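You operate a simulated robot arm through the tools that you are given. There is no shell and no other tool. Be economical: measure what you need, move in short steps, check, and stop when the job is done.

The job below is to be done with a simulated two-armed robot. You get a single attempt, and the scene is never put back.

TASK
Wind the hose neatly on to the roller and set the brake.
Fine: purple guide handle on and brake off before you crank; guide off again at the end; no loops may stand out of the coil. Where these are worked on the way, their far stop is far enough and under half their travel is too little: guide handle.

The check looks at the end state, three seconds after you hand in, the way a careful person would. Anything else that was tipped, shoved, dropped, spilled or broken makes it a failure.

THE ROBOT
Two 7-joint arms with fingered hands on one trunk, hanging from a carriage that runs on a rail from [-0.198, 0.143] to [1.408, -1.016] (x, y) and turns from -4.311 to 7.697 rad about z. Base frame: it is fixed where the carriage stands at the start and does not move with it; the origin is on the floor, on the carriage's upright axis, x ahead of it, y to its left, z up; the surface under the hand at the start is at about z = 0.86. Lengths are in m, angles in rad, forces in N, time in s.
The left shoulder is at the start at [0.04, 0.176, 1.303], the right one opposite. With the tool pointing down near the work surface each hand reaches from about 0.1 to 0.84 m from the robot's upright axis, wherever it stands, measured 20 degrees to its own side. Places, roughly: brake handle [0.5, 0, 0.9]; guide handle [0.6, -0.5, 1]; red crank [0.6, -0.3, 0.9]. Payload 4 kg a hand.
The tool frame of a hand sits at the grasp point between the pads (the TCP): z along the fingers, y along the line on which they close. The tips reach 0.03 m beyond it. Largest opening 0.104 m; the body of the gripper starts 0.035 m behind the TCP. The gripper is a hand of 4 fingers: y runs from the thumb to the fingers, the wrist lies at [-0.015, -0.104, -0.178] in the tool frame, and closing takes about 1.5 s.
Orientation is that of the tool frame in the base frame, as a unit quaternion [w, x, y, z]. With the fingers straight down and the wrist toward the robot, the tool's x, y and z point along [0, 1, 0], [1, 0, 0] and [0, 0, -1] of the base frame.

THE INTERFACE
- The arms move only by the tool send_rows. It takes "left_deltas", "right_deltas" or both (then of equal length, played together; a hand with none holds still); each is a list of rows, each a list of 6 numbers: the shift along the tool's x, y, z in m, then the turn, a rotation vector about the tool's x, y, z in rad. In form: [[tx, ty, tz, ax, ay, az], ...]. A call has 1 to 12 rows; each row shifts and turns the commanded pose from where the row before left it, along the tool's axes as they then stand. "left_jaw" and "right_jaw" are, for a hand that has rows, the finger opening in m, from 0 to 0.104, set as the call begins (left out, the last holds). A row lasts 0.2 s, in which the tool goes at most 0.05 m and 0.15 rad; a call with a longer step from one row to the next is refused whole, and so is a gripper value outside its range. Where a pose cannot be reached the arm comes as near as it can. A force on the tool above 70 N (or 10 N above the force at the start of the call, whichever is more), or a blocked arm, ends the call early, and 0.2 s more pass. The fingers move at their own pace (about 0.153 m/s each) and stop on an object; they squeeze with about 33 N. The grip force told is the motor's: it shows also when the fingers shut on nothing. Time passes only in rows, and 0.2 s behind the last, so rows that do not move let the fingers close. It gives the time, the measured TCP pose, the force on the tool (base axes), the opening and the grip force at its end, in the units of the frame above (readings bear some noise), with the torque about the TCP (base axes, N m) and any sound that the robot's microphone picked up.
- Cameras (640 x 400 px; columns grow to the right, rows downward): "scene" is now at [0.2238, -0.0305, 1.5854]; the picture's right is [-0.41, -0.91, 0.00], its down [-0.75, 0.34, -0.57] and it looks along [0.52, -0.24, -0.82] (base axes); focal length 256 px, centre (320, 200). "left" rides on the left gripper at [-0.061, -0.092, -0.13] in its tool frame; the picture's right is [-0.81, -0.28, 0.52], its down [0.53, -0.71, 0.46] and it looks along [0.24, 0.64, 0.72] (tool axes); focal length 275 px, centre (320, 200). "right" rides on the right gripper at [0.061, -0.092, -0.13] in its tool frame; the picture's right is [-0.81, 0.28, -0.52], its down [-0.53, -0.71, 0.46] and it looks along [-0.24, 0.64, 0.72] (tool axes); focal length 275 px, centre (320, 200). There is no depth. A picture from a camera that has moved, and an enlarged one, comes with that camera's place and axes in the base frame and with its lens.
- capture(camera): a new picture of that camera. No time passes.
- slide_trunk(by): slides the trunk up (or, below 0, down) by that many m; the arms and the scene camera ride with it, the base frame stays. It gives what a move gives, with no picture.
- steer(legs): drives the robot by 1 to 6 legs, each [ahead, left, turn to the left] in m, m and rad, along the robot's own axes; the way and the turn of a leg run together, so that a leg with both is an arc; at most 1.5 m and 3.142 rad a leg. The arms and the cameras ride along, it lands a little off, and it stops where it bumps. It keeps to its track: a leg is cut to what the track allows. It gives what a move gives.
- set_grasp(shape, hand): the hand has 4 fingers and takes this shape, open, in about a second: jaw (thumb against the fingers, like two jaws); tri (thumb and two fingers); tip (a fingertip pinch); poke (one finger out to press); point (the index stretched); flat (the hand flat); cup (the hand cupped); fist (a fist). The gripper value then closes the fingers along that shape, each until it touches; the sizes above hold for jaw. It gives what a move gives, with no picture.
- head_to(pan, tilt): turns the head with the scene camera to pan (to the left, within 1.501 rad either way) and tilt (down, from -0.506 to 1.204), counted from straight ahead of the robot. It gives what a move gives.
- enlarge(camera, box): a new picture of the part [left, top, right, bottom] of that camera's present view, enlarged. No time passes.
- job_done(): hands the job in; it is judged then, once.

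Work in short steps. Places have to be worked out from the pictures, the camera data and where the tool is seen: move nearer, look again, correct. Check each grasp and each placing, and mend what went wrong. You have 120 turns and 92 pictures in all, those below and enlarged ones among them. Open the grippers and draw the arms clear of the work before you hand the job in, unless the task says otherwise.

The tools are called as a command line: name --argument value ..., lists and objects as JSON in quotes. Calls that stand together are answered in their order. send_rows: Moves the arms, as the interface text tells. Its arguments: {"type":"object","properties":{"left_deltas":{"type":"array","items":{"type":"array","items":{"type":"number"}}},"left_jaw":{"type":"number"},"right_deltas":{"type":"array","items":{"type":"array","items":{"type":"number"}}},"right_jaw":{"type":"number"}},"required":[]} The other tools are called the same way: slide_trunk (by) slides the trunk up or down; set_grasp (shape, hand) gives the hand a shape; steer (legs) drives the base; head_to (pan, tilt) turns the head that bears the scene camera; capture (camera) takes a picture; enlarge (camera, box) takes an enlarged picture of a part of a camera's view; job_done () hands the job in.

At the start:

```text
t: 0.0
left_ee_pos: [0.5366, -0.0057, 1.2527]
left_tool_rot: [0.0, 0.707, 0.707, 0.0]
left_force: [-0.1, 0.1, 1.1]
left_torque: [0.01, -0.03, 0.01]
left_grip_width: 0.1037
left_grasp_force: 0.0
left_shape: jaw
right_ee_pos: [0.4743, -0.4249, 1.2406]
right_tool_rot: [0.0, 0.707, 0.707, 0.0]
right_force: [-0.6, -0.2, 0.4]
right_torque: [0.02, 0.0, 0.01]
right_grip_width: 0.1037
right_grasp_force: 0.0
right_shape: jaw
trunk travel left (down, up): [-0.425, 0.338]
robot x, y, heading: [-0.0001, -0.0007, 0.0]
head pan, tilt: [-0.424, 0.96]
```

scene: 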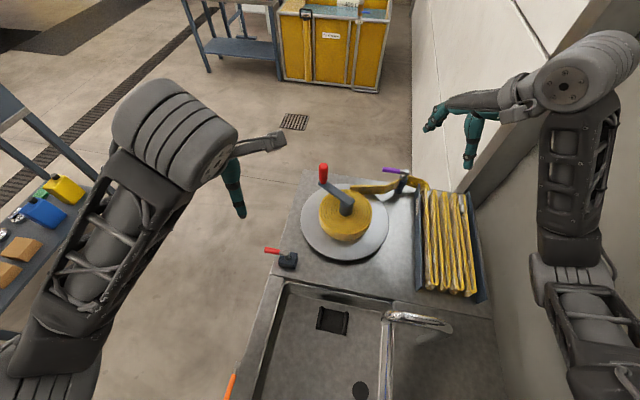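
right: 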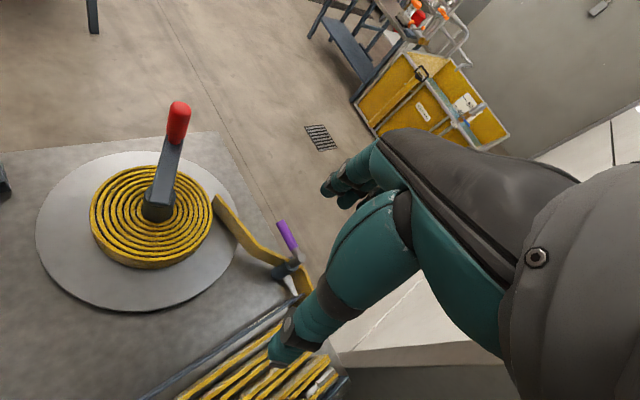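
left: 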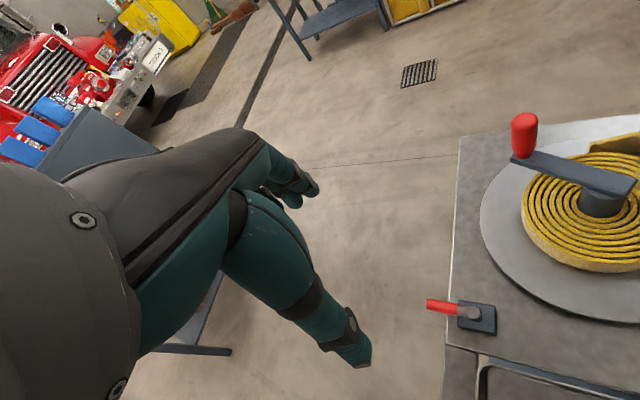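

The pictures show the roller with crank, the brake at its near left, and the purple guide handle near the hose tray. I enlarge each to work out places.

enlarge --camera "scene" --box '[240, 140, 500, 310]'

enlarge --camera "right" --box '[180, 180, 360, 310]'

enlarge --camera "left" --box '[400, 80, 640, 360]'

```text
2.35 times, centred on (370, 225) of scene
camera zoom: at [0.2238, -0.0305, 1.5854], right [-0.41, -0.91, 0.0], down [-0.75, 0.34, -0.57], along [0.52, -0.24, -0.82], focal length 603 px, centre (202, 141)
```

zoom: 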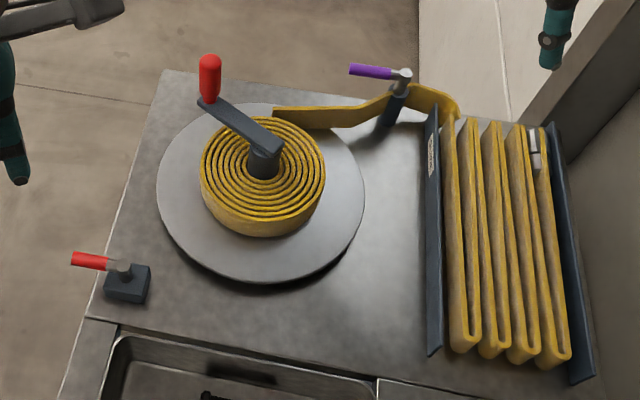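

```text
3.08 times, centred on (270, 245) of right
camera zoom: at [0.3815, -0.3628, 1.3713], right [0.28, -0.81, 0.52], down [-0.71, -0.53, -0.46], along [0.64, -0.24, -0.72], focal length 847 px, centre (474, 62)
```

zoom: 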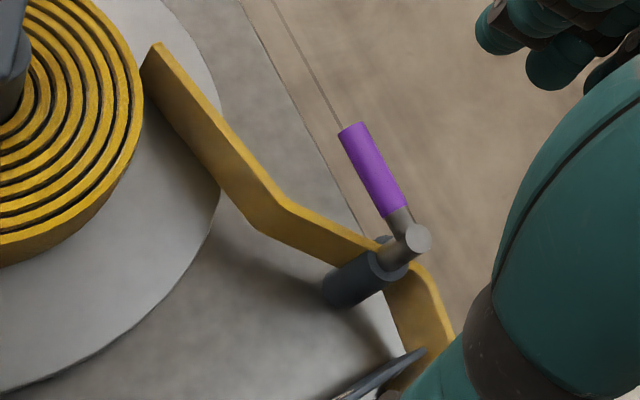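

```text
1.43 times, centred on (520, 220) of left
camera zoom: at [0.4452, -0.0678, 1.3824], right [-0.28, -0.81, -0.52], down [-0.71, 0.53, -0.46], along [0.64, 0.24, -0.72], focal length 393 px, centre (34, 171)
```

zoom: 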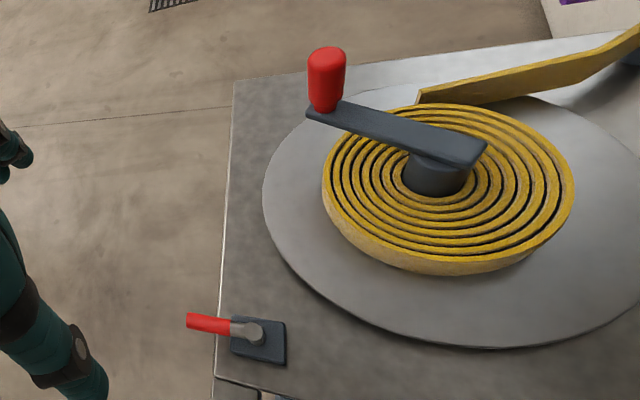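

Estimates: crank axis ≈(0.563,-0.268) with the knob at (0.658,-0.236,0.985..1.06); guide pivot ≈(0.603,-0.501,0.965) with tip (0.646,-0.444); brake pivot ≈(0.515,-0.063,0.935) with tip (0.55,-0.016). All seem to swing about vertical axes. I'll put the right hand in poke and look at where its finger stands.

set_grasp --hand "right" --shape "poke"

capture --camera "scene"

capture --camera "right"

enlarge --camera "left" --box '[410, 280, 530, 355]'

```text
t: 0.9
left_ee_pos: [0.5375, -0.0062, 1.2529]
left_tool_rot: [0.0, 0.707, 0.707, 0.0]
left_force: [0.1, -0.2, -0.5]
left_torque: [-0.02, -0.03, -0.01]
left_grip_width: 0.1036
left_grasp_force: 0.0
left_shape: jaw
right_ee_pos: [0.4745, -0.425, 1.2414]
right_tool_rot: [0.0, 0.707, 0.707, 0.0]
right_force: [-0.1, 0.6, 0.0]
right_torque: [-0.01, 0.0, -0.02]
right_grip_width: 0.0003
right_grasp_force: 0.0
right_shape: poke
trunk travel left (down, up): [-0.425, 0.338]
robot x, y, heading: [-0.0006, -0.0014, 0.0]
head pan, tilt: [-0.424, 0.96]
```

```text
85 pictures are left
camera scene: at [0.2238, -0.0305, 1.5854], right [-0.41, -0.91, 0.0], down [-0.75, 0.34, -0.57], along [0.52, -0.24, -0.82], focal length 256 px, centre (320, 200)
```

scene: 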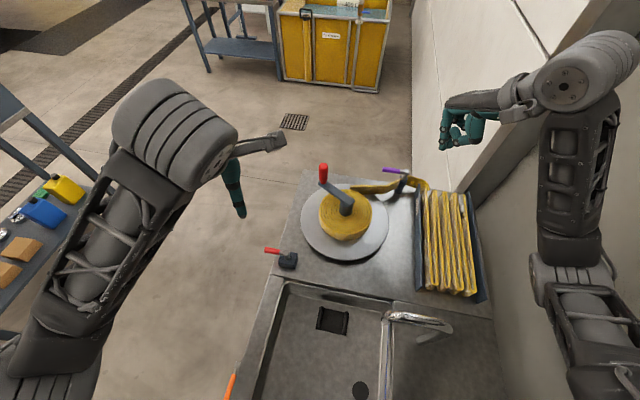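

```text
84 pictures are left
camera right: at [0.3815, -0.3628, 1.3713], right [0.28, -0.81, 0.52], down [-0.71, -0.53, -0.46], along [0.64, -0.24, -0.72], focal length 275 px, centre (320, 200)
```

right: 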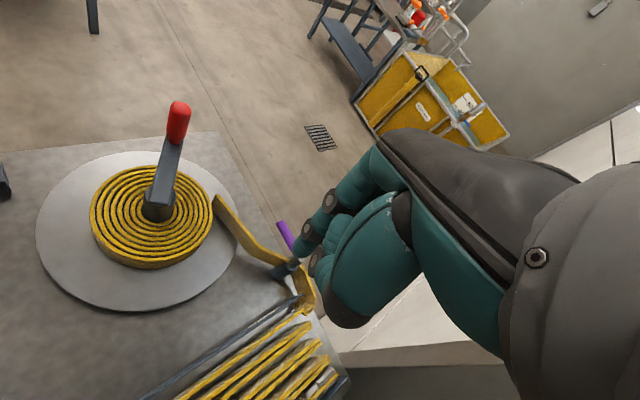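

```text
5.33 times, centred on (470, 318) of left
camera zoom: at [0.4452, -0.0678, 1.3824], right [-0.28, -0.81, -0.52], down [-0.71, 0.53, -0.46], along [0.64, 0.24, -0.72], focal length 1468 px, centre (-480, -427)
```

zoom: 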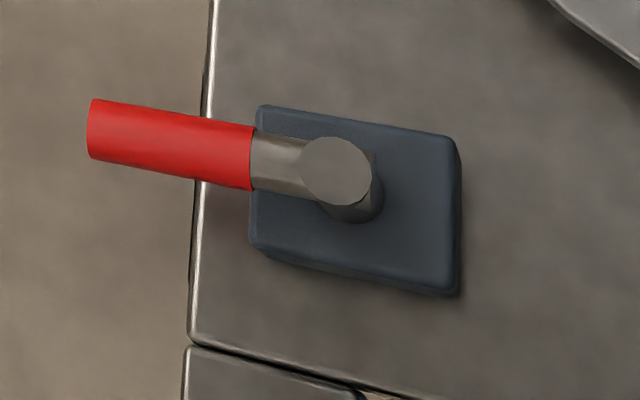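

Poke folds in too much to be useful. I'll go back to jaw, move the right hand above the guide handle with the closing line square to the lever, and look from there.

set_grasp --hand "right" --shape "jaw"

send_rows --right_deltas '[[-0.008, 0.0311, 0.032, 0, 0, 0], [-0.008, 0.0311, 0.032, 0, 0, 0], [-0.008, 0.0311, 0.032, 0, 0, 0], [-0.008, 0.0311, 0.032, 0, 0, 0], [-0.008, 0.0311, 0.032, 0, 0, 0], [0, 0, 0, 0, 0, 0.129], [0, 0, 0, 0, 0, 0.129], [0, 0, 0, 0, 0, 0.129], [0, 0, 0, 0, 0, 0.129], [0, 0, 0, 0, 0, 0.129]]' --right_jaw 0.07

capture --camera "right"

capture --camera "scene"

```text
t: 1.8
left_ee_pos: [0.5381, -0.0051, 1.2536]
left_tool_rot: [0.0, 0.707, 0.707, 0.0]
left_force: [0.1, -0.6, 0.1]
left_torque: [0.02, -0.01, -0.02]
left_grip_width: 0.1035
left_grasp_force: 0.1
left_shape: jaw
right_ee_pos: [0.4735, -0.4252, 1.2408]
right_tool_rot: [0.001, 0.707, 0.707, 0.001]
right_force: [0.1, 0.0, -0.7]
right_torque: [-0.01, 0.02, 0.02]
right_grip_width: 0.1039
right_grasp_force: 0.1
right_shape: jaw
trunk travel left (down, up): [-0.425, 0.338]
robot x, y, heading: [-0.0032, -0.0045, -0.002]
head pan, tilt: [-0.424, 0.96]
```

```text
t: 4.0
left_ee_pos: [0.5382, -0.0053, 1.2529]
left_tool_rot: [0.0, 0.708, 0.707, 0.0]
left_force: [0.6, -0.7, 0.4]
left_torque: [-0.02, -0.01, 0.0]
left_grip_width: 0.1038
left_grasp_force: 0.0
left_shape: jaw
right_ee_pos: [0.6298, -0.4649, 1.0813]
right_tool_rot: [0.0, 0.895, 0.446, 0.001]
right_force: [-0.5, 0.9, 0.7]
right_torque: [0.04, 0.03, -0.02]
right_grip_width: 0.0707
right_grasp_force: 0.1
right_shape: jaw
trunk travel left (down, up): [-0.425, 0.338]
robot x, y, heading: [-0.0001, 0.0026, -0.001]
head pan, tilt: [-0.424, 0.96]
```

```text
82 pictures are left
camera right: at [0.5932, -0.3593, 1.2118], right [-0.27, -0.81, 0.52], down [-0.89, 0.01, -0.46], along [0.37, -0.58, -0.72], focal length 275 px, centre (320, 200)
```

right: 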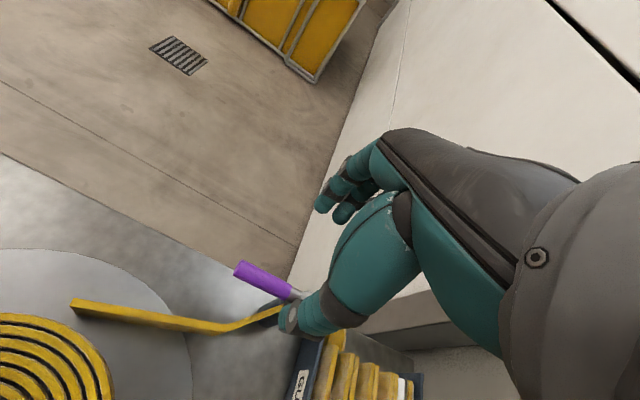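

```text
81 pictures are left
camera scene: at [0.2238, -0.0304, 1.5854], right [-0.41, -0.91, 0.0], down [-0.75, 0.34, -0.57], along [0.52, -0.24, -0.82], focal length 256 px, centre (320, 200)
```

scene: 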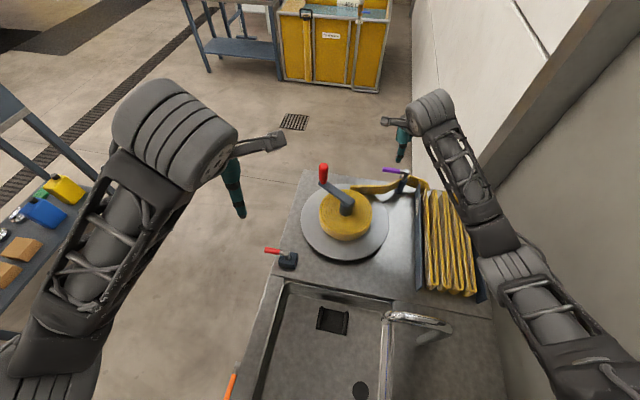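

The tool is over the lever, aligned with my estimate. Descending to z≈0.97 (fingertips ≈0.94, above the hose), stopping on contact.

send_rows --right_deltas '[[0, 0, 0.028, 0, 0, 0], [0, 0, 0.028, 0, 0, 0], [0, 0, 0.028, 0, 0, 0], [0, 0, 0.027, 0, 0, 0], [0, 0, 0, 0, 0, 0]]'

capture --camera "right"

enlarge --camera "scene" --box '[340, 90, 480, 220]'

```text
t: 5.2
left_ee_pos: [0.5381, -0.0058, 1.2538]
left_tool_rot: [0.0, 0.707, 0.707, 0.0]
left_force: [0.1, -0.2, 0.7]
left_torque: [0.02, 0.01, 0.01]
left_grip_width: 0.1036
left_grasp_force: 0.2
left_shape: jaw
right_ee_pos: [0.6274, -0.465, 0.9707]
right_tool_rot: [-0.001, 0.895, 0.447, 0.0]
right_force: [0.3, 0.1, -0.5]
right_torque: [0.03, 0.01, -0.02]
right_grip_width: 0.0701
right_grasp_force: 0.0
right_shape: jaw
trunk travel left (down, up): [-0.425, 0.338]
robot x, y, heading: [0.004, -0.0033, 0.001]
head pan, tilt: [-0.424, 0.96]
```

```text
80 pictures are left
camera right: at [0.5909, -0.3608, 1.1002], right [-0.27, -0.81, 0.52], down [-0.89, 0.0, -0.46], along [0.37, -0.58, -0.72], focal length 275 px, centre (320, 200)
```

right: 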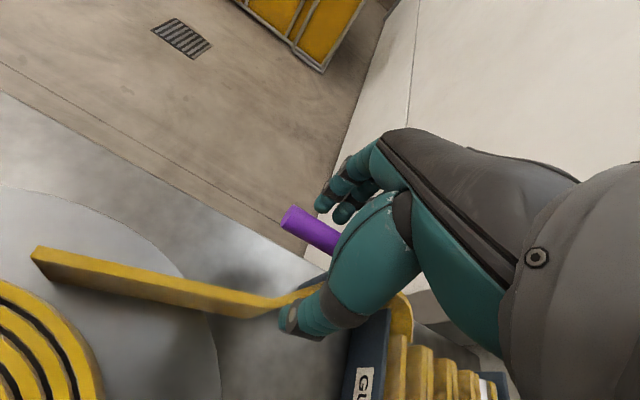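

```text
3.08 times, centred on (410, 155) of scene
camera zoom: at [0.2238, -0.0306, 1.5854], right [-0.41, -0.91, 0.0], down [-0.75, 0.34, -0.57], along [0.52, -0.24, -0.82], focal length 788 px, centre (43, 338)
```

zoom: 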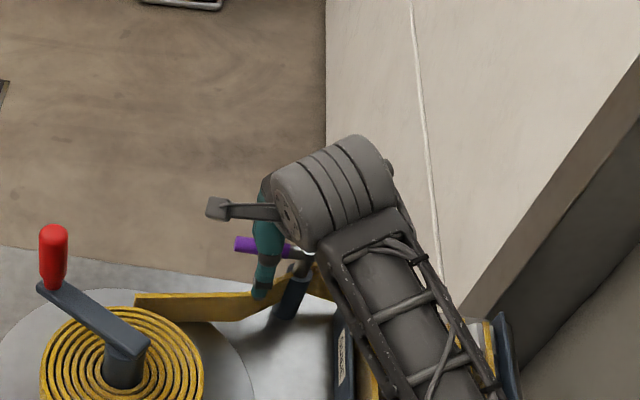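

The purple lever lies between thumb and fingers. Closing on it.

send_rows --right_deltas '[[0, 0, 0, 0, 0, 0], [0, 0, 0, 0, 0, 0], [0, 0, 0, 0, 0, 0], [0, 0, 0, 0, 0, 0], [0, 0, 0, 0, 0, 0]]' --right_jaw 0.0

enlarge --camera "right" --box '[230, 130, 430, 350]'

```text
t: 6.4
left_ee_pos: [0.5377, -0.0049, 1.253]
left_tool_rot: [-0.001, 0.707, 0.707, -0.001]
left_force: [-0.1, 0.4, 0.3]
left_torque: [0.01, 0.0, 0.0]
left_grip_width: 0.1036
left_grasp_force: 0.1
left_shape: jaw
right_ee_pos: [0.626, -0.4642, 0.9675]
right_tool_rot: [-0.001, 0.895, 0.446, -0.002]
right_force: [2.4, -1.4, -15.5]
right_torque: [0.09, 0.01, 0.09]
right_grip_width: 0.0066
right_grasp_force: 32.7
right_shape: jaw
trunk travel left (down, up): [-0.425, 0.338]
robot x, y, heading: [0.0022, -0.0018, 0.0]
head pan, tilt: [-0.424, 0.96]
```

```text
1.82 times, centred on (330, 240) of right
camera zoom: at [0.5896, -0.3599, 1.0981], right [-0.27, -0.81, 0.52], down [-0.89, 0.0, -0.45], along [0.37, -0.58, -0.73], focal length 500 px, centre (302, 127)
```

zoom: 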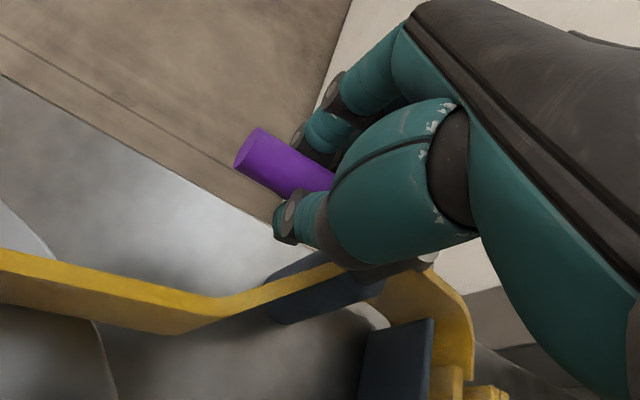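

The fingers closed a little under the lever's middle (tool is pulled down 15 N). I open slightly, raise 1 cm and close again.

send_rows --right_deltas '[[0, 0, 0, 0, 0, 0], [0, 0, -0.006, 0, 0, 0], [0, 0, -0.006, 0, 0, 0]]' --right_jaw 0.05

send_rows --right_deltas '[[0, 0, 0, 0, 0, 0], [0, 0, 0, 0, 0, 0], [0, 0, 0, 0, 0, 0], [0, 0, 0, 0, 0, 0]]' --right_jaw 0.0

```text
t: 7.2
left_ee_pos: [0.538, -0.0054, 1.2547]
left_tool_rot: [0.0, 0.707, 0.707, 0.0]
left_force: [-0.6, -1.3, 0.0]
left_torque: [-0.05, 0.01, -0.02]
left_grip_width: 0.1035
left_grasp_force: 0.0
left_shape: jaw
right_ee_pos: [0.6281, -0.4641, 0.9832]
right_tool_rot: [0.001, 0.895, 0.446, 0.001]
right_force: [-0.3, -0.7, -0.2]
right_torque: [-0.01, -0.03, 0.01]
right_grip_width: 0.0497
right_grasp_force: 0.0
right_shape: jaw
trunk travel left (down, up): [-0.425, 0.338]
robot x, y, heading: [0.0009, -0.0002, -0.001]
head pan, tilt: [-0.424, 0.96]
```

```text
t: 8.2
left_ee_pos: [0.5375, -0.0054, 1.2529]
left_tool_rot: [0.0, 0.707, 0.707, 0.0]
left_force: [0.4, -1.0, -0.4]
left_torque: [-0.02, 0.01, 0.0]
left_grip_width: 0.1036
left_grasp_force: 0.1
left_shape: jaw
right_ee_pos: [0.6297, -0.4658, 0.9833]
right_tool_rot: [0.001, 0.895, 0.446, 0.0]
right_force: [1.3, -1.7, 4.3]
right_torque: [-0.07, -0.06, 0.07]
right_grip_width: 0.012
right_grasp_force: 32.9
right_shape: jaw
trunk travel left (down, up): [-0.425, 0.338]
robot x, y, heading: [-0.0016, 0.0002, -0.001]
head pan, tilt: [-0.424, 0.96]
```

Firm grip now (12 mm on the lever). I try swinging the lever a little counter-clockwise about its post.

send_rows --right_deltas '[[-0.0002, -0.0045, 0, 0, 0, -0.1], [-0.0002, -0.0045, 0, 0, 0, -0.1], [-0.0002, -0.0045, 0, 0, 0, -0.1], [0, 0, 0, 0, 0, 0]]'

enlarge --camera "right" --box '[230, 130, 430, 350]'

```text
t: 9.2
left_ee_pos: [0.5377, -0.0073, 1.2515]
left_tool_rot: [0.001, 0.707, 0.707, 0.0]
left_force: [0.9, 0.2, 0.2]
left_torque: [-0.04, -0.03, 0.0]
left_grip_width: 0.1036
left_grasp_force: 0.1
left_shape: jaw
right_ee_pos: [0.6159, -0.4623, 0.9841]
right_tool_rot: [0.001, 0.818, 0.575, -0.001]
right_force: [-1.8, -7.2, 7.2]
right_torque: [-0.24, -0.06, 0.01]
right_grip_width: 0.012
right_grasp_force: 33.1
right_shape: jaw
trunk travel left (down, up): [-0.425, 0.338]
robot x, y, heading: [-0.0023, 0.0017, -0.001]
head pan, tilt: [-0.424, 0.96]
```

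```text
1.82 times, centred on (330, 240) of right
camera zoom: at [0.5502, -0.3713, 1.1131], right [-0.02, -0.85, 0.52], down [-0.85, -0.26, -0.45], along [0.52, -0.45, -0.72], focal length 500 px, centre (302, 127)
```

zoom: 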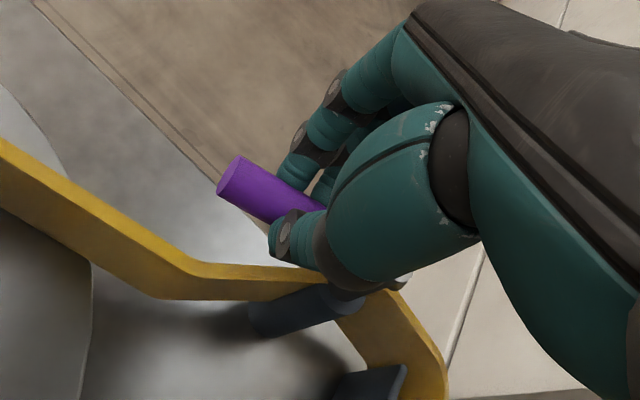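

The lever follows counter-clockwise with small force. Continuing toward its stop.

send_rows --right_deltas '[[-0.0004, -0.0045, 0, 0, 0, -0.1], [-0.0004, -0.0045, 0, 0, 0, -0.1], [-0.0004, -0.0045, 0, 0, 0, -0.1], [-0.0003, -0.0045, 0, 0, 0, -0.1], [-0.0003, -0.0045, 0, 0, 0, -0.1], [0, 0, 0, 0, 0, 0]]'

enlarge --camera "right" --box '[130, 90, 450, 350]'

```text
t: 10.6
left_ee_pos: [0.5373, -0.0086, 1.2536]
left_tool_rot: [0.001, 0.707, 0.707, -0.001]
left_force: [-0.1, 0.8, -0.5]
left_torque: [-0.01, 0.0, 0.02]
left_grip_width: 0.1036
left_grasp_force: 0.0
left_shape: jaw
right_ee_pos: [0.593, -0.4614, 0.9828]
right_tool_rot: [0.002, 0.65, 0.76, -0.001]
right_force: [1.6, -17.9, 3.5]
right_torque: [-0.43, -0.1, -0.15]
right_grip_width: 0.0116
right_grasp_force: 33.2
right_shape: jaw
trunk travel left (down, up): [-0.425, 0.338]
robot x, y, heading: [-0.002, -0.0015, 0.0]
head pan, tilt: [-0.424, 0.96]
```

```text
1.54 times, centred on (290, 220) of right
camera zoom: at [0.4947, -0.4139, 1.1135], right [0.4, -0.76, 0.52], down [-0.62, -0.64, -0.45], along [0.67, -0.15, -0.72], focal length 424 px, centre (366, 169)
```

zoom: 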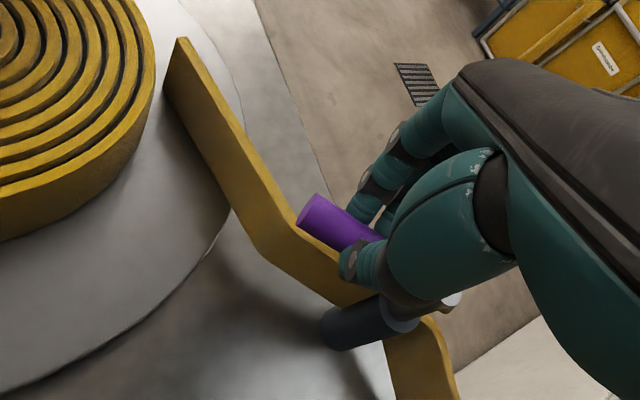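

About 0.8 rad done, still no stop, only a radial pull of 18 N; I tuck inwards a few mm and go on.

send_rows --right_deltas '[[-0.003, 0, 0, 0, 0, 0], [-0.001, -0.0042, 0, 0, 0, -0.1], [-0.0005, -0.0042, 0, 0, 0, -0.1], [-0.0005, -0.0042, 0, 0, 0, -0.1], [-0.0003, -0.0042, 0, 0, 0, -0.1], [0, 0, 0, 0, 0, 0]]'

enlarge --camera "right" --box '[130, 90, 450, 350]'

```text
t: 12.0
left_ee_pos: [0.5381, -0.0077, 1.254]
left_tool_rot: [0.001, 0.707, 0.707, -0.001]
left_force: [-0.9, -1.0, 0.4]
left_torque: [0.01, 0.0, 0.01]
left_grip_width: 0.1041
left_grasp_force: 0.0
left_shape: jaw
right_ee_pos: [0.5825, -0.4704, 0.9837]
right_tool_rot: [0.002, 0.487, 0.873, 0.0]
right_force: [5.8, -12.6, 5.6]
right_torque: [-0.23, -0.17, -0.14]
right_grip_width: 0.0114
right_grasp_force: 32.5
right_shape: jaw
trunk travel left (down, up): [-0.425, 0.338]
robot x, y, heading: [0.0018, 0.0006, 0.005]
head pan, tilt: [-0.424, 0.96]
```

```text
1.54 times, centred on (290, 220) of right
camera zoom: at [0.4707, -0.4653, 1.1135], right [0.66, -0.54, 0.52], down [-0.32, -0.83, -0.45], along [0.68, 0.13, -0.72], focal length 424 px, centre (366, 169)
```

zoom: 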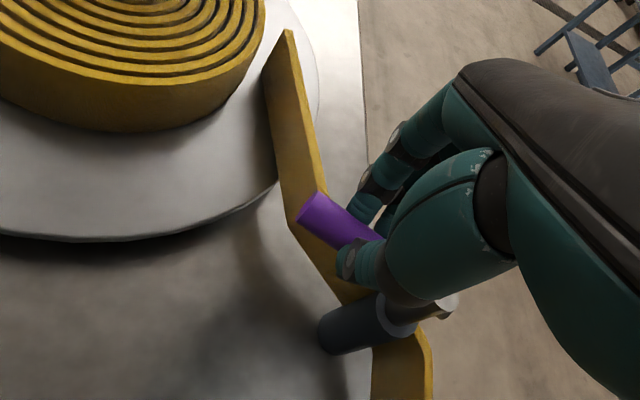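

Still swinging freely (tangential force near zero). Going on, with a little more inward correction.

send_rows --right_deltas '[[-0.003, 0, 0, 0, 0, 0], [-0.0005, -0.004, 0, 0, 0, -0.1], [-0.0005, -0.004, 0, 0, 0, -0.1], [-0.0004, -0.004, 0, 0, 0, -0.1], [-0.0004, -0.004, 0, 0, 0, -0.1], [-0.0003, -0.004, 0, 0, 0, -0.1], [0, 0, 0, 0, 0, 0]]'

enlarge --camera "right" --box '[130, 90, 450, 350]'

```text
t: 13.6
left_ee_pos: [0.5388, -0.0073, 1.2537]
left_tool_rot: [0.001, 0.707, 0.707, 0.001]
left_force: [0.3, -0.7, 0.3]
left_torque: [0.03, 0.0, -0.03]
left_grip_width: 0.1038
left_grasp_force: 0.0
left_shape: jaw
right_ee_pos: [0.5715, -0.4868, 0.9836]
right_tool_rot: [0.001, 0.255, 0.967, 0.0]
right_force: [5.3, -2.8, 7.4]
right_torque: [-0.03, -0.18, -0.04]
right_grip_width: 0.0119
right_grasp_force: 33.2
right_shape: jaw
trunk travel left (down, up): [-0.425, 0.338]
robot x, y, heading: [0.002, -0.0044, -0.001]
head pan, tilt: [-0.424, 0.96]
```

```text
1.54 times, centred on (290, 220) of right
camera zoom: at [0.4712, -0.5347, 1.1136], right [0.84, -0.16, 0.52], down [0.11, -0.88, -0.45], along [0.53, 0.44, -0.72], focal length 424 px, centre (366, 169)
```

zoom: 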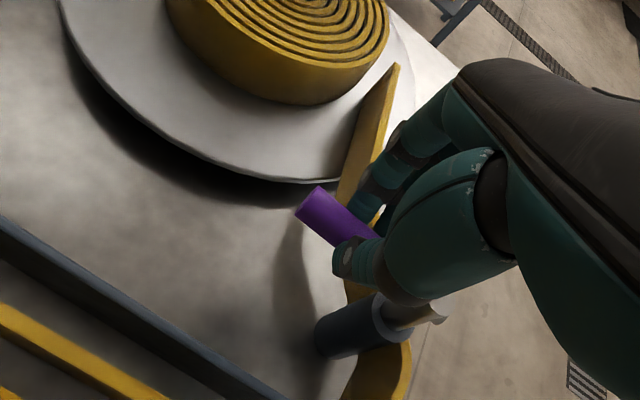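

Lever at about 150°, 1.7 rad from start, still free. Going on until the stop is felt.

send_rows --right_deltas '[[-0.0005, -0.004, 0, 0, 0, -0.1], [-0.0003, -0.004, 0, 0, 0, -0.1], [-0.0003, -0.004, 0, 0, 0, -0.1], [-0.0003, -0.004, 0, 0, 0, -0.1], [0, 0, 0, 0, 0, 0]]'

capture --camera "scene"

```text
t: 14.8
left_ee_pos: [0.5416, -0.0039, 1.2552]
left_tool_rot: [0.001, 0.706, 0.708, 0.001]
left_force: [-0.5, 0.0, -0.1]
left_torque: [0.0, -0.02, -0.02]
left_grip_width: 0.1036
left_grasp_force: 0.0
left_shape: jaw
right_ee_pos: [0.5713, -0.4956, 0.9851]
right_tool_rot: [0.003, 0.056, 0.998, 0.003]
right_force: [22.2, 13.8, 7.8]
right_torque: [0.55, -0.57, -0.45]
right_grip_width: 0.0142
right_grasp_force: 33.0
right_shape: jaw
trunk travel left (down, up): [-0.425, 0.338]
robot x, y, heading: [0.0006, -0.0003, 0.004]
head pan, tilt: [-0.424, 0.96]
```

```text
73 pictures are left
camera scene: at [0.2263, -0.0292, 1.5862], right [-0.41, -0.91, 0.0], down [-0.74, 0.34, -0.58], along [0.53, -0.23, -0.82], focal length 256 px, centre (320, 200)
```

scene: 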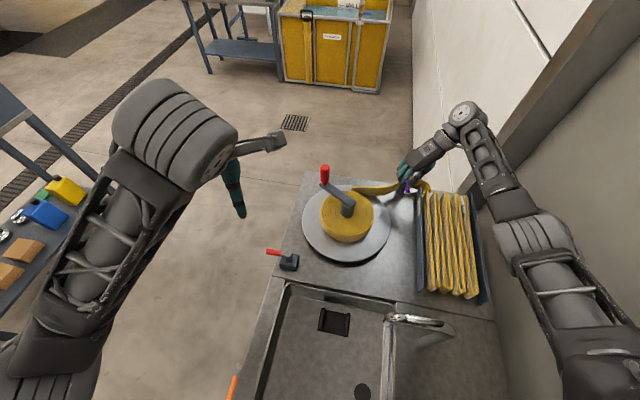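

A stop is felt now (reaction 26 N, lever no longer following). I release and lift away to view the guide.

send_rows --right_deltas '[[0, 0, 0, 0, 0, 0], [0, 0, 0, 0, 0, 0], [0, 0, -0.03, 0, 0, 0], [0, 0, -0.04, 0, 0, 0], [0, 0, -0.04, 0, 0, 0], [0, 0, -0.04, 0, 0, 0], [0, 0, -0.03, 0, 0, 0]]' --right_jaw 0.08

capture --camera "right"

enlarge --camera "scene" --box '[300, 140, 500, 300]'

```text
t: 16.4
left_ee_pos: [0.5382, -0.0051, 1.2533]
left_tool_rot: [-0.001, 0.708, 0.706, 0.0]
left_force: [0.0, -0.2, 1.0]
left_torque: [-0.03, -0.01, 0.01]
left_grip_width: 0.1036
left_grasp_force: 0.1
left_shape: jaw
right_ee_pos: [0.5652, -0.5007, 1.1603]
right_tool_rot: [0.0, 0.059, 0.998, 0.0]
right_force: [0.1, -0.1, 0.3]
right_torque: [0.01, 0.0, -0.01]
right_grip_width: 0.08
right_grasp_force: 0.0
right_shape: jaw
trunk travel left (down, up): [-0.425, 0.338]
robot x, y, heading: [-0.0015, 0.0002, 0.003]
head pan, tilt: [-0.424, 0.96]
```

```text
72 pictures are left
camera right: at [0.4938, -0.5843, 1.2913], right [0.84, 0.18, 0.52], down [0.45, -0.77, -0.46], along [0.32, 0.61, -0.73], focal length 275 px, centre (320, 200)
```

right: 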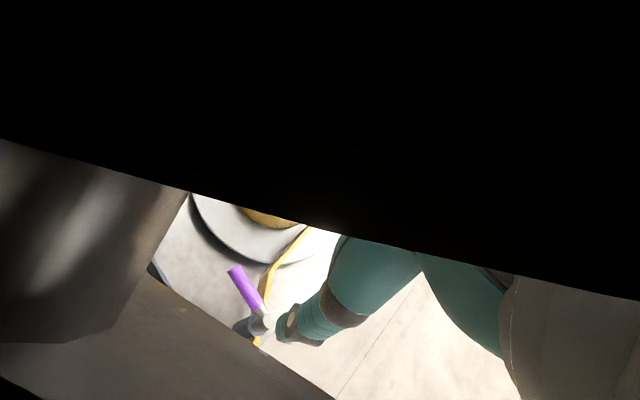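

```text
2.50 times, centred on (400, 220) of scene
camera zoom: at [0.2239, -0.0306, 1.5854], right [-0.41, -0.91, 0.0], down [-0.75, 0.34, -0.57], along [0.52, -0.24, -0.82], focal length 640 px, centre (120, 150)
```

zoom: 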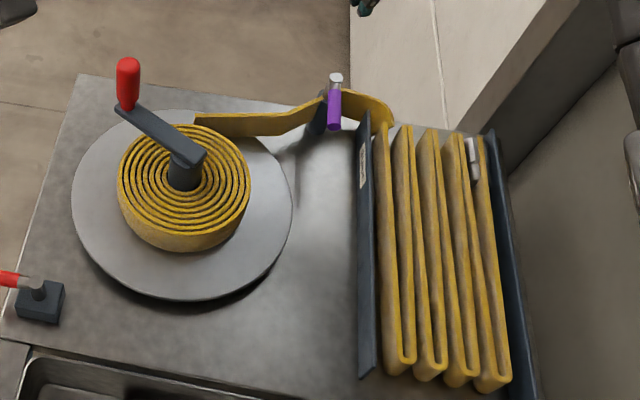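

The guide handle has swung 90° to its far stop. Now I rotate the right hand back to its starting heading and move the left hand aside a bit.

send_rows --right_deltas '[[0, 0, -0.005, 0, 0, 0.146], [0, 0, -0.005, 0, 0, 0.146], [0, 0, -0.005, 0, 0, 0.146], [0, 0, 0, 0, 0, 0.146], [0, 0, 0, 0, 0, 0.146], [0, 0, 0, 0, 0, 0.146], [0, 0, 0, 0, 0, 0.146], [0, 0, 0, 0, 0, 0.146], [0, 0, 0, 0, 0, 0.146], [0, 0, 0, 0, 0, 0.14]]' --left_deltas '[[0.02, 0, 0, 0, 0, 0], [0.02, 0, 0, 0, 0, 0], [0.02, 0, 0, 0, 0, 0], [0.02, 0, 0, 0, 0, 0], [0.02, 0, 0, 0, 0, 0], [0.02, 0, 0, 0, 0, 0], [0, 0, 0, 0, 0, 0], [0, 0, 0, 0, 0, 0], [0, 0, 0, 0, 0, 0], [0, 0, 0, 0, 0, 0]]'

```text
t: 18.6
left_ee_pos: [0.5364, 0.1148, 1.2528]
left_tool_rot: [0.0, 0.707, 0.707, 0.0]
left_force: [-0.4, 0.3, -0.8]
left_torque: [0.01, 0.02, 0.01]
left_grip_width: 0.1036
left_grasp_force: 0.0
left_shape: jaw
right_ee_pos: [0.5636, -0.5002, 1.178]
right_tool_rot: [0.001, 0.708, 0.706, 0.0]
right_force: [-0.3, 0.4, 0.9]
right_torque: [0.0, 0.0, 0.01]
right_grip_width: 0.0801
right_grasp_force: 0.1
right_shape: jaw
trunk travel left (down, up): [-0.425, 0.338]
robot x, y, heading: [-0.0024, -0.0032, 0.002]
head pan, tilt: [-0.424, 0.96]
```

Moving the right hand above the red crank knob.

send_rows --right_deltas '[[0.0377, 0.0135, 0, 0, 0, 0], [0.0377, 0.0135, 0, 0, 0, 0], [0.0377, 0.0135, 0, 0, 0, 0], [0.0377, 0.0135, 0, 0, 0, 0], [0.0377, 0.0135, 0.01, 0, 0, 0], [0.0377, 0.0135, 0.015, 0, 0, 0], [0.0377, 0.0135, 0.023, 0, 0, 0], [0, 0, 0, 0, 0, 0]]' --right_jaw 0.09

capture --camera "right"

capture --camera "scene"

capture --camera "left"

```text
t: 20.4
left_ee_pos: [0.5367, 0.1135, 1.2522]
left_tool_rot: [0.001, 0.707, 0.707, -0.001]
left_force: [-0.5, -0.5, -0.1]
left_torque: [-0.02, 0.0, -0.03]
left_grip_width: 0.1037
left_grasp_force: 0.2
left_shape: jaw
right_ee_pos: [0.6612, -0.2387, 1.1284]
right_tool_rot: [0.0, 0.708, 0.707, 0.0]
right_force: [0.7, 0.1, 0.2]
right_torque: [0.01, -0.01, -0.03]
right_grip_width: 0.0898
right_grasp_force: 0.0
right_shape: jaw
trunk travel left (down, up): [-0.425, 0.338]
robot x, y, heading: [-0.0009, 0.0016, 0.003]
head pan, tilt: [-0.424, 0.96]
```

```text
70 pictures are left
camera right: at [0.5689, -0.1758, 1.2592], right [0.27, -0.81, 0.52], down [-0.71, -0.53, -0.46], along [0.65, -0.24, -0.72], focal length 275 px, centre (320, 200)
```

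right: 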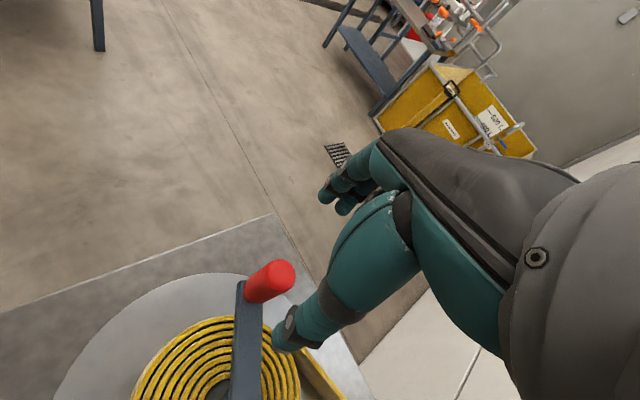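

```text
69 pictures are left
camera scene: at [0.2238, -0.0306, 1.5854], right [-0.41, -0.91, 0.0], down [-0.75, 0.34, -0.57], along [0.52, -0.24, -0.82], focal length 256 px, centre (320, 200)
```

scene: 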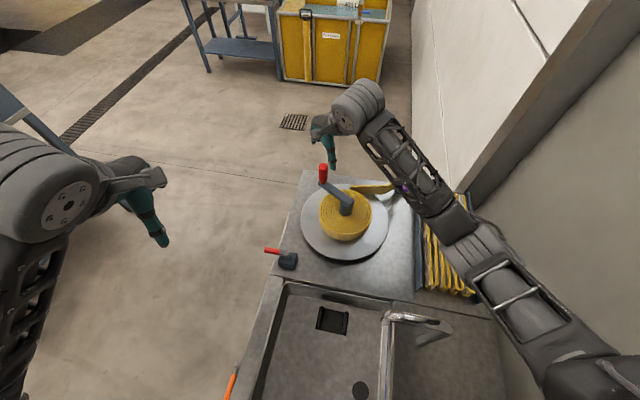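

```text
68 pictures are left
camera left: at [0.4445, 0.0523, 1.3822], right [-0.28, -0.81, -0.52], down [-0.71, 0.53, -0.46], along [0.64, 0.24, -0.72], focal length 275 px, centre (320, 200)
```

left: 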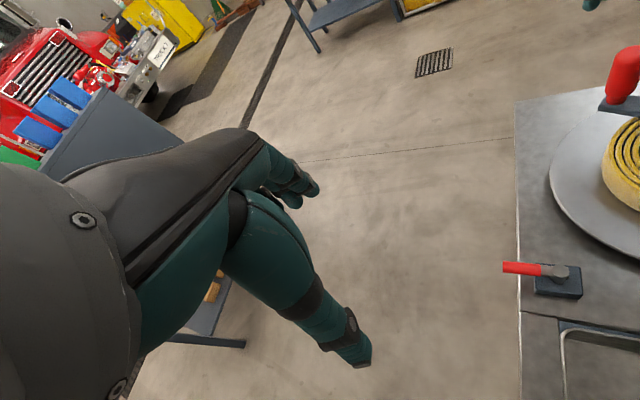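

The knob top measures (0.66,-0.234,1.06), straight under the tool. I go down to z≈1.035 and close on the knob.

send_rows --right_deltas '[[0.003, 0, 0.024, 0, 0, 0], [0.001, 0, 0.024, 0, 0, 0], [0, 0, 0.024, 0, 0, 0], [0, 0, 0.021, 0, 0, 0], [0, 0, 0, 0, 0, 0]]'

capture --camera "right"

```text
t: 21.6
left_ee_pos: [0.5377, 0.1144, 1.2529]
left_tool_rot: [0.001, 0.707, 0.708, 0.0]
left_force: [-0.1, -0.6, -0.3]
left_torque: [-0.01, -0.02, -0.01]
left_grip_width: 0.1037
left_grasp_force: 0.0
left_shape: jaw
right_ee_pos: [0.6606, -0.2334, 1.036]
right_tool_rot: [0.0, 0.707, 0.708, 0.0]
right_force: [0.1, -0.3, 0.3]
right_torque: [0.0, 0.04, 0.0]
right_grip_width: 0.0898
right_grasp_force: 0.0
right_shape: jaw
trunk travel left (down, up): [-0.425, 0.338]
robot x, y, heading: [-0.0024, 0.0024, -0.005]
head pan, tilt: [-0.424, 0.96]
```

```text
67 pictures are left
camera right: at [0.5676, -0.171, 1.1665], right [0.28, -0.81, 0.52], down [-0.71, -0.53, -0.46], along [0.64, -0.24, -0.72], focal length 275 px, centre (320, 200)
```

right: 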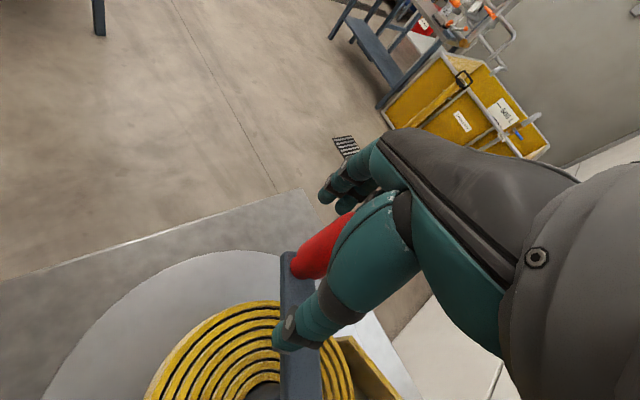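

The knob sits between thumb and fingers. Closing.

send_rows --right_deltas '[[0, 0, 0, 0, 0, 0], [0, 0, 0, 0, 0, 0], [0, 0, 0, 0, 0, 0], [0, 0, 0, 0, 0, 0], [0, 0, 0, 0, 0, 0]]' --right_jaw 0.0

enlarge --camera "right" --box '[200, 130, 440, 400]'

```text
t: 22.8
left_ee_pos: [0.5358, 0.1147, 1.2524]
left_tool_rot: [0.001, 0.707, 0.707, 0.0]
left_force: [0.7, 0.8, 0.0]
left_torque: [0.0, 0.0, 0.0]
left_grip_width: 0.1037
left_grasp_force: 0.0
left_shape: jaw
right_ee_pos: [0.6585, -0.2328, 1.0354]
right_tool_rot: [-0.001, 0.707, 0.707, -0.001]
right_force: [-4.1, 0.7, 0.3]
right_torque: [0.02, 0.03, -0.01]
right_grip_width: 0.0192
right_grasp_force: 32.6
right_shape: jaw
trunk travel left (down, up): [-0.425, 0.338]
robot x, y, heading: [0.0036, -0.0017, 0.002]
head pan, tilt: [-0.424, 0.96]
```

```text
1.48 times, centred on (320, 265) of right
camera zoom: at [0.567, -0.1709, 1.1662], right [0.28, -0.81, 0.52], down [-0.71, -0.53, -0.45], along [0.64, -0.24, -0.73], focal length 408 px, centre (320, 104)
```

zoom: 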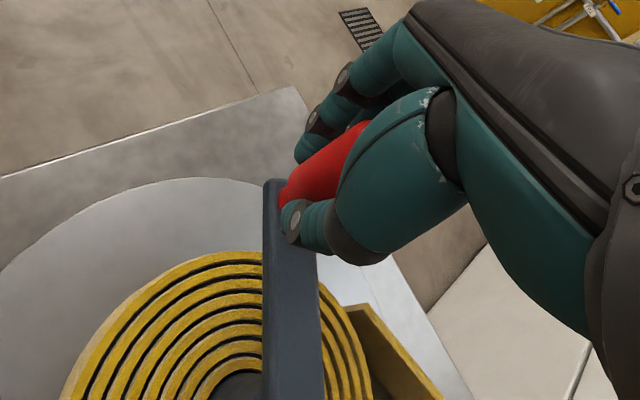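

Knob held (19 mm). Gentle test nudge of 1.5 cm counter-clockwise to feel whether the brake holds it.

send_rows --right_deltas '[[0.005, -0.0018, 0, 0, 0, 0], [0.005, -0.0018, 0, 0, 0, 0], [0.005, -0.0018, 0, 0, 0, 0], [0, 0, 0, 0, 0, 0]]'

```text
t: 23.8
left_ee_pos: [0.5369, 0.1114, 1.2531]
left_tool_rot: [0.001, 0.707, 0.707, -0.001]
left_force: [-0.2, -0.8, -1.2]
left_torque: [-0.03, 0.01, 0.0]
left_grip_width: 0.1037
left_grasp_force: 0.0
left_shape: jaw
right_ee_pos: [0.6538, -0.2221, 1.0378]
right_tool_rot: [0.001, 0.708, 0.707, 0.0]
right_force: [2.4, -17.3, -1.2]
right_torque: [-0.39, -0.11, -0.13]
right_grip_width: 0.0175
right_grasp_force: 32.7
right_shape: jaw
trunk travel left (down, up): [-0.425, 0.338]
robot x, y, heading: [0.0031, -0.0013, -0.002]
head pan, tilt: [-0.424, 0.96]
```

17 N of resistance; I check whether the crank actually moved.

enlarge --camera "scene" --box '[240, 140, 500, 310]'

enlarge --camera "right" --box '[200, 130, 440, 400]'

```text
2.35 times, centred on (370, 225) of scene
camera zoom: at [0.2239, -0.0321, 1.5856], right [-0.41, -0.91, 0.0], down [-0.75, 0.34, -0.57], along [0.52, -0.24, -0.82], focal length 603 px, centre (202, 141)
```

zoom: 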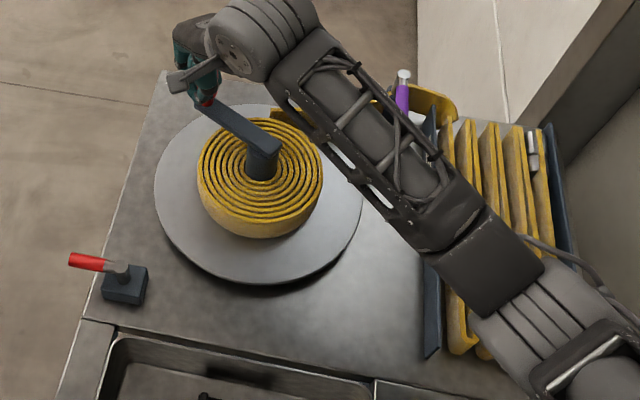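

```text
1.48 times, centred on (320, 265) of right
camera zoom: at [0.5617, -0.1591, 1.1663], right [0.27, -0.81, 0.52], down [-0.71, -0.53, -0.45], along [0.64, -0.25, -0.72], focal length 408 px, centre (320, 104)
```

zoom: 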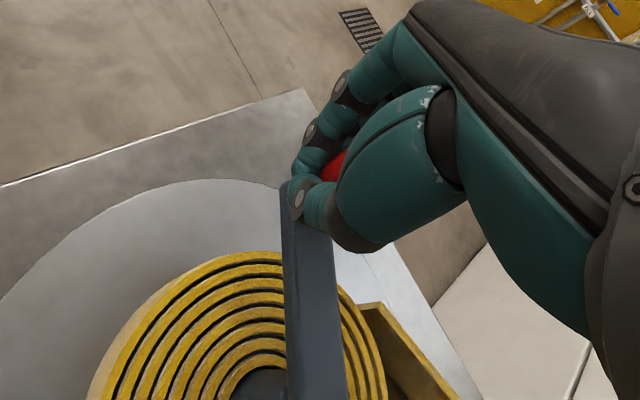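

The crank stayed put and the knob slid in the fingers, so the brake is on. I back the right hand off to the knob, open it, and bring the left hand over the brake lever.

send_rows --right_deltas '[[-0.005, 0.0018, 0, 0, 0, 0], [-0.005, 0.0018, 0, 0, 0, 0], [-0.005, 0.0018, 0, 0, 0, 0], [0, 0, 0, 0, 0, 0], [0, 0, 0, 0, 0, 0], [0, 0, 0, 0, 0, 0], [0, 0, 0, 0, 0, 0], [0, 0, 0, 0, 0, 0], [0, 0, 0, 0, 0, 0], [0, 0, 0, 0, 0, 0], [0, 0, 0, 0, 0, 0]]' --right_jaw 0.09 --left_deltas '[[-0.0238, 0.0005, 0.0322, 0, 0, 0], [-0.0238, 0.0005, 0.0322, 0, 0, 0], [-0.0238, 0.0005, 0.0322, 0, 0, 0], [-0.0238, 0.0005, 0.0322, 0, 0, 0], [-0.0238, 0.0005, 0.0322, 0, 0, 0], [-0.0238, 0.0005, 0.0322, 0, 0, 0], [0, 0, 0, 0, 0, 0.129], [0, 0, 0, 0, 0, 0.129], [0, 0, 0, 0, 0, 0.129], [0, 0, 0, 0, 0, 0.129], [0, 0, 0, 0, 0, 0.129]]' --left_jaw 0.07

capture --camera "left"

capture --camera "scene"

```text
t: 26.2
left_ee_pos: [0.5401, -0.0282, 1.0596]
left_tool_rot: [0.001, 0.896, 0.445, 0.0]
left_force: [0.3, 0.1, 0.9]
left_torque: [-0.02, 0.03, -0.01]
left_grip_width: 0.0703
left_grasp_force: 0.1
left_shape: jaw
right_ee_pos: [0.6588, -0.2325, 1.0357]
right_tool_rot: [-0.001, 0.707, 0.707, 0.0]
right_force: [0.1, 0.2, 0.4]
right_torque: [-0.02, -0.04, 0.04]
right_grip_width: 0.0899
right_grasp_force: 0.0
right_shape: jaw
trunk travel left (down, up): [-0.425, 0.338]
robot x, y, heading: [-0.0039, -0.0005, -0.005]
head pan, tilt: [-0.424, 0.96]
```

```text
63 pictures are left
camera left: at [0.4298, -0.0226, 1.1894], right [-0.71, -0.48, -0.52], down [-0.25, 0.85, -0.46], along [0.66, -0.19, -0.72], focal length 275 px, centre (320, 200)
```

left: 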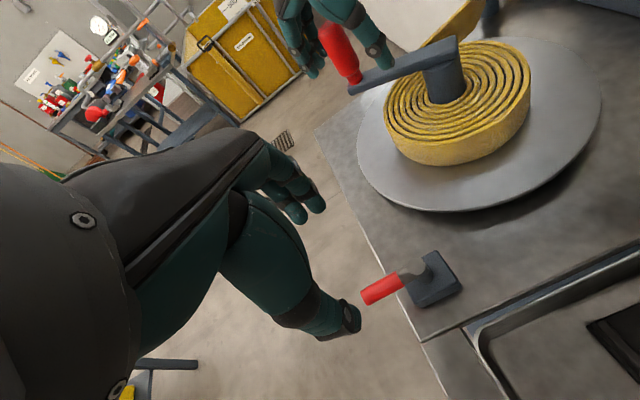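

```text
62 pictures are left
camera scene: at [0.2238, -0.0304, 1.5854], right [-0.41, -0.91, 0.0], down [-0.75, 0.34, -0.57], along [0.52, -0.24, -0.82], focal length 256 px, centre (320, 200)
```

scene: 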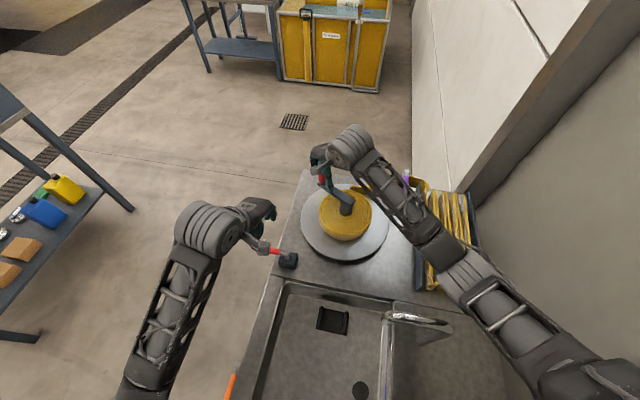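

The brake lever measures from (0.514,-0.065) to (0.546,-0.017) at z≈0.935. I descend with the fingers astride its outer part, keeping tips above the box.

send_rows --left_deltas '[[0.007, 0, 0.028, 0, 0, 0], [0, 0, 0.028, 0, 0, 0], [0, 0, 0.028, 0, 0, 0], [0, 0, 0.027, 0, 0, 0], [0, 0, 0, 0, 0, 0]]'

capture --camera "left"

```text
t: 27.4
left_ee_pos: [0.5442, -0.022, 0.9483]
left_tool_rot: [0.0, 0.895, 0.446, 0.0]
left_force: [0.3, 0.3, 0.1]
left_torque: [0.0, 0.02, -0.03]
left_grip_width: 0.0702
left_grasp_force: 0.2
left_shape: jaw
right_ee_pos: [0.659, -0.232, 1.0359]
right_tool_rot: [0.0, 0.707, 0.707, 0.0]
right_force: [-0.2, -0.8, 0.0]
right_torque: [0.02, 0.01, 0.04]
right_grip_width: 0.0895
right_grasp_force: 0.0
right_shape: jaw
trunk travel left (down, up): [-0.425, 0.338]
robot x, y, heading: [-0.0, 0.004, -0.004]
head pan, tilt: [-0.424, 0.96]
```

```text
61 pictures are left
camera left: at [0.4347, -0.0171, 1.0774], right [-0.71, -0.48, -0.52], down [-0.25, 0.85, -0.46], along [0.66, -0.19, -0.72], focal length 275 px, centre (320, 200)
```

left: 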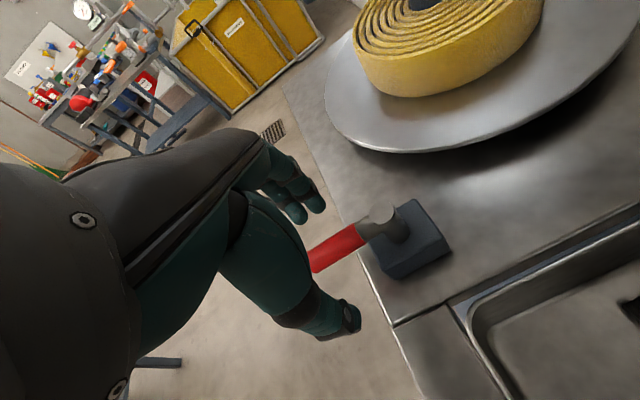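

Lever lies between thumb and fingers. Closing the left hand on it.

send_rows --left_deltas '[[0, 0, 0, 0, 0, 0], [0, 0, 0, 0, 0, 0], [0, 0, 0, 0, 0, 0], [0, 0, 0, 0, 0, 0], [0, 0, 0, 0, 0, 0]]' --left_jaw 0.0

enlarge --camera "left" --box '[220, 140, 480, 350]'

```text
t: 28.6
left_ee_pos: [0.5478, -0.0229, 0.9543]
left_tool_rot: [0.005, 0.895, 0.446, 0.002]
left_force: [-14.0, 7.6, 44.9]
left_torque: [-0.02, 0.45, 0.02]
left_grip_width: 0.003
left_grasp_force: 32.2
left_shape: jaw
right_ee_pos: [0.6598, -0.2308, 1.0367]
right_tool_rot: [-0.001, 0.707, 0.707, 0.001]
right_force: [0.4, 0.1, -0.4]
right_torque: [0.0, 0.03, -0.03]
right_grip_width: 0.0896
right_grasp_force: 0.0
right_shape: jaw
trunk travel left (down, up): [-0.425, 0.338]
robot x, y, heading: [0.0011, -0.001, -0.004]
head pan, tilt: [-0.424, 0.96]
```

```text
1.90 times, centred on (350, 245) of left
camera zoom: at [0.435, -0.0165, 1.0821], right [-0.7, -0.48, -0.52], down [-0.24, 0.85, -0.46], along [0.67, -0.2, -0.72], focal length 524 px, centre (263, 114)
```

zoom: 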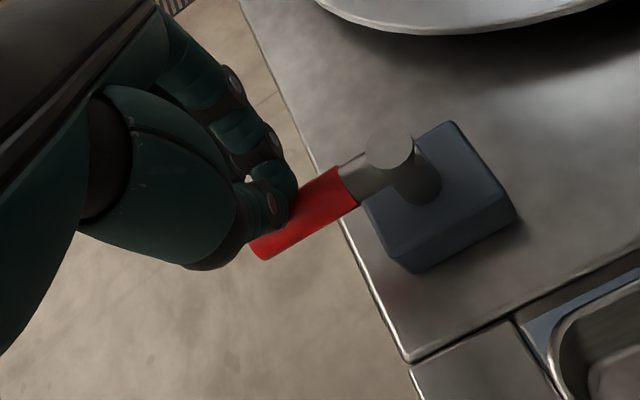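

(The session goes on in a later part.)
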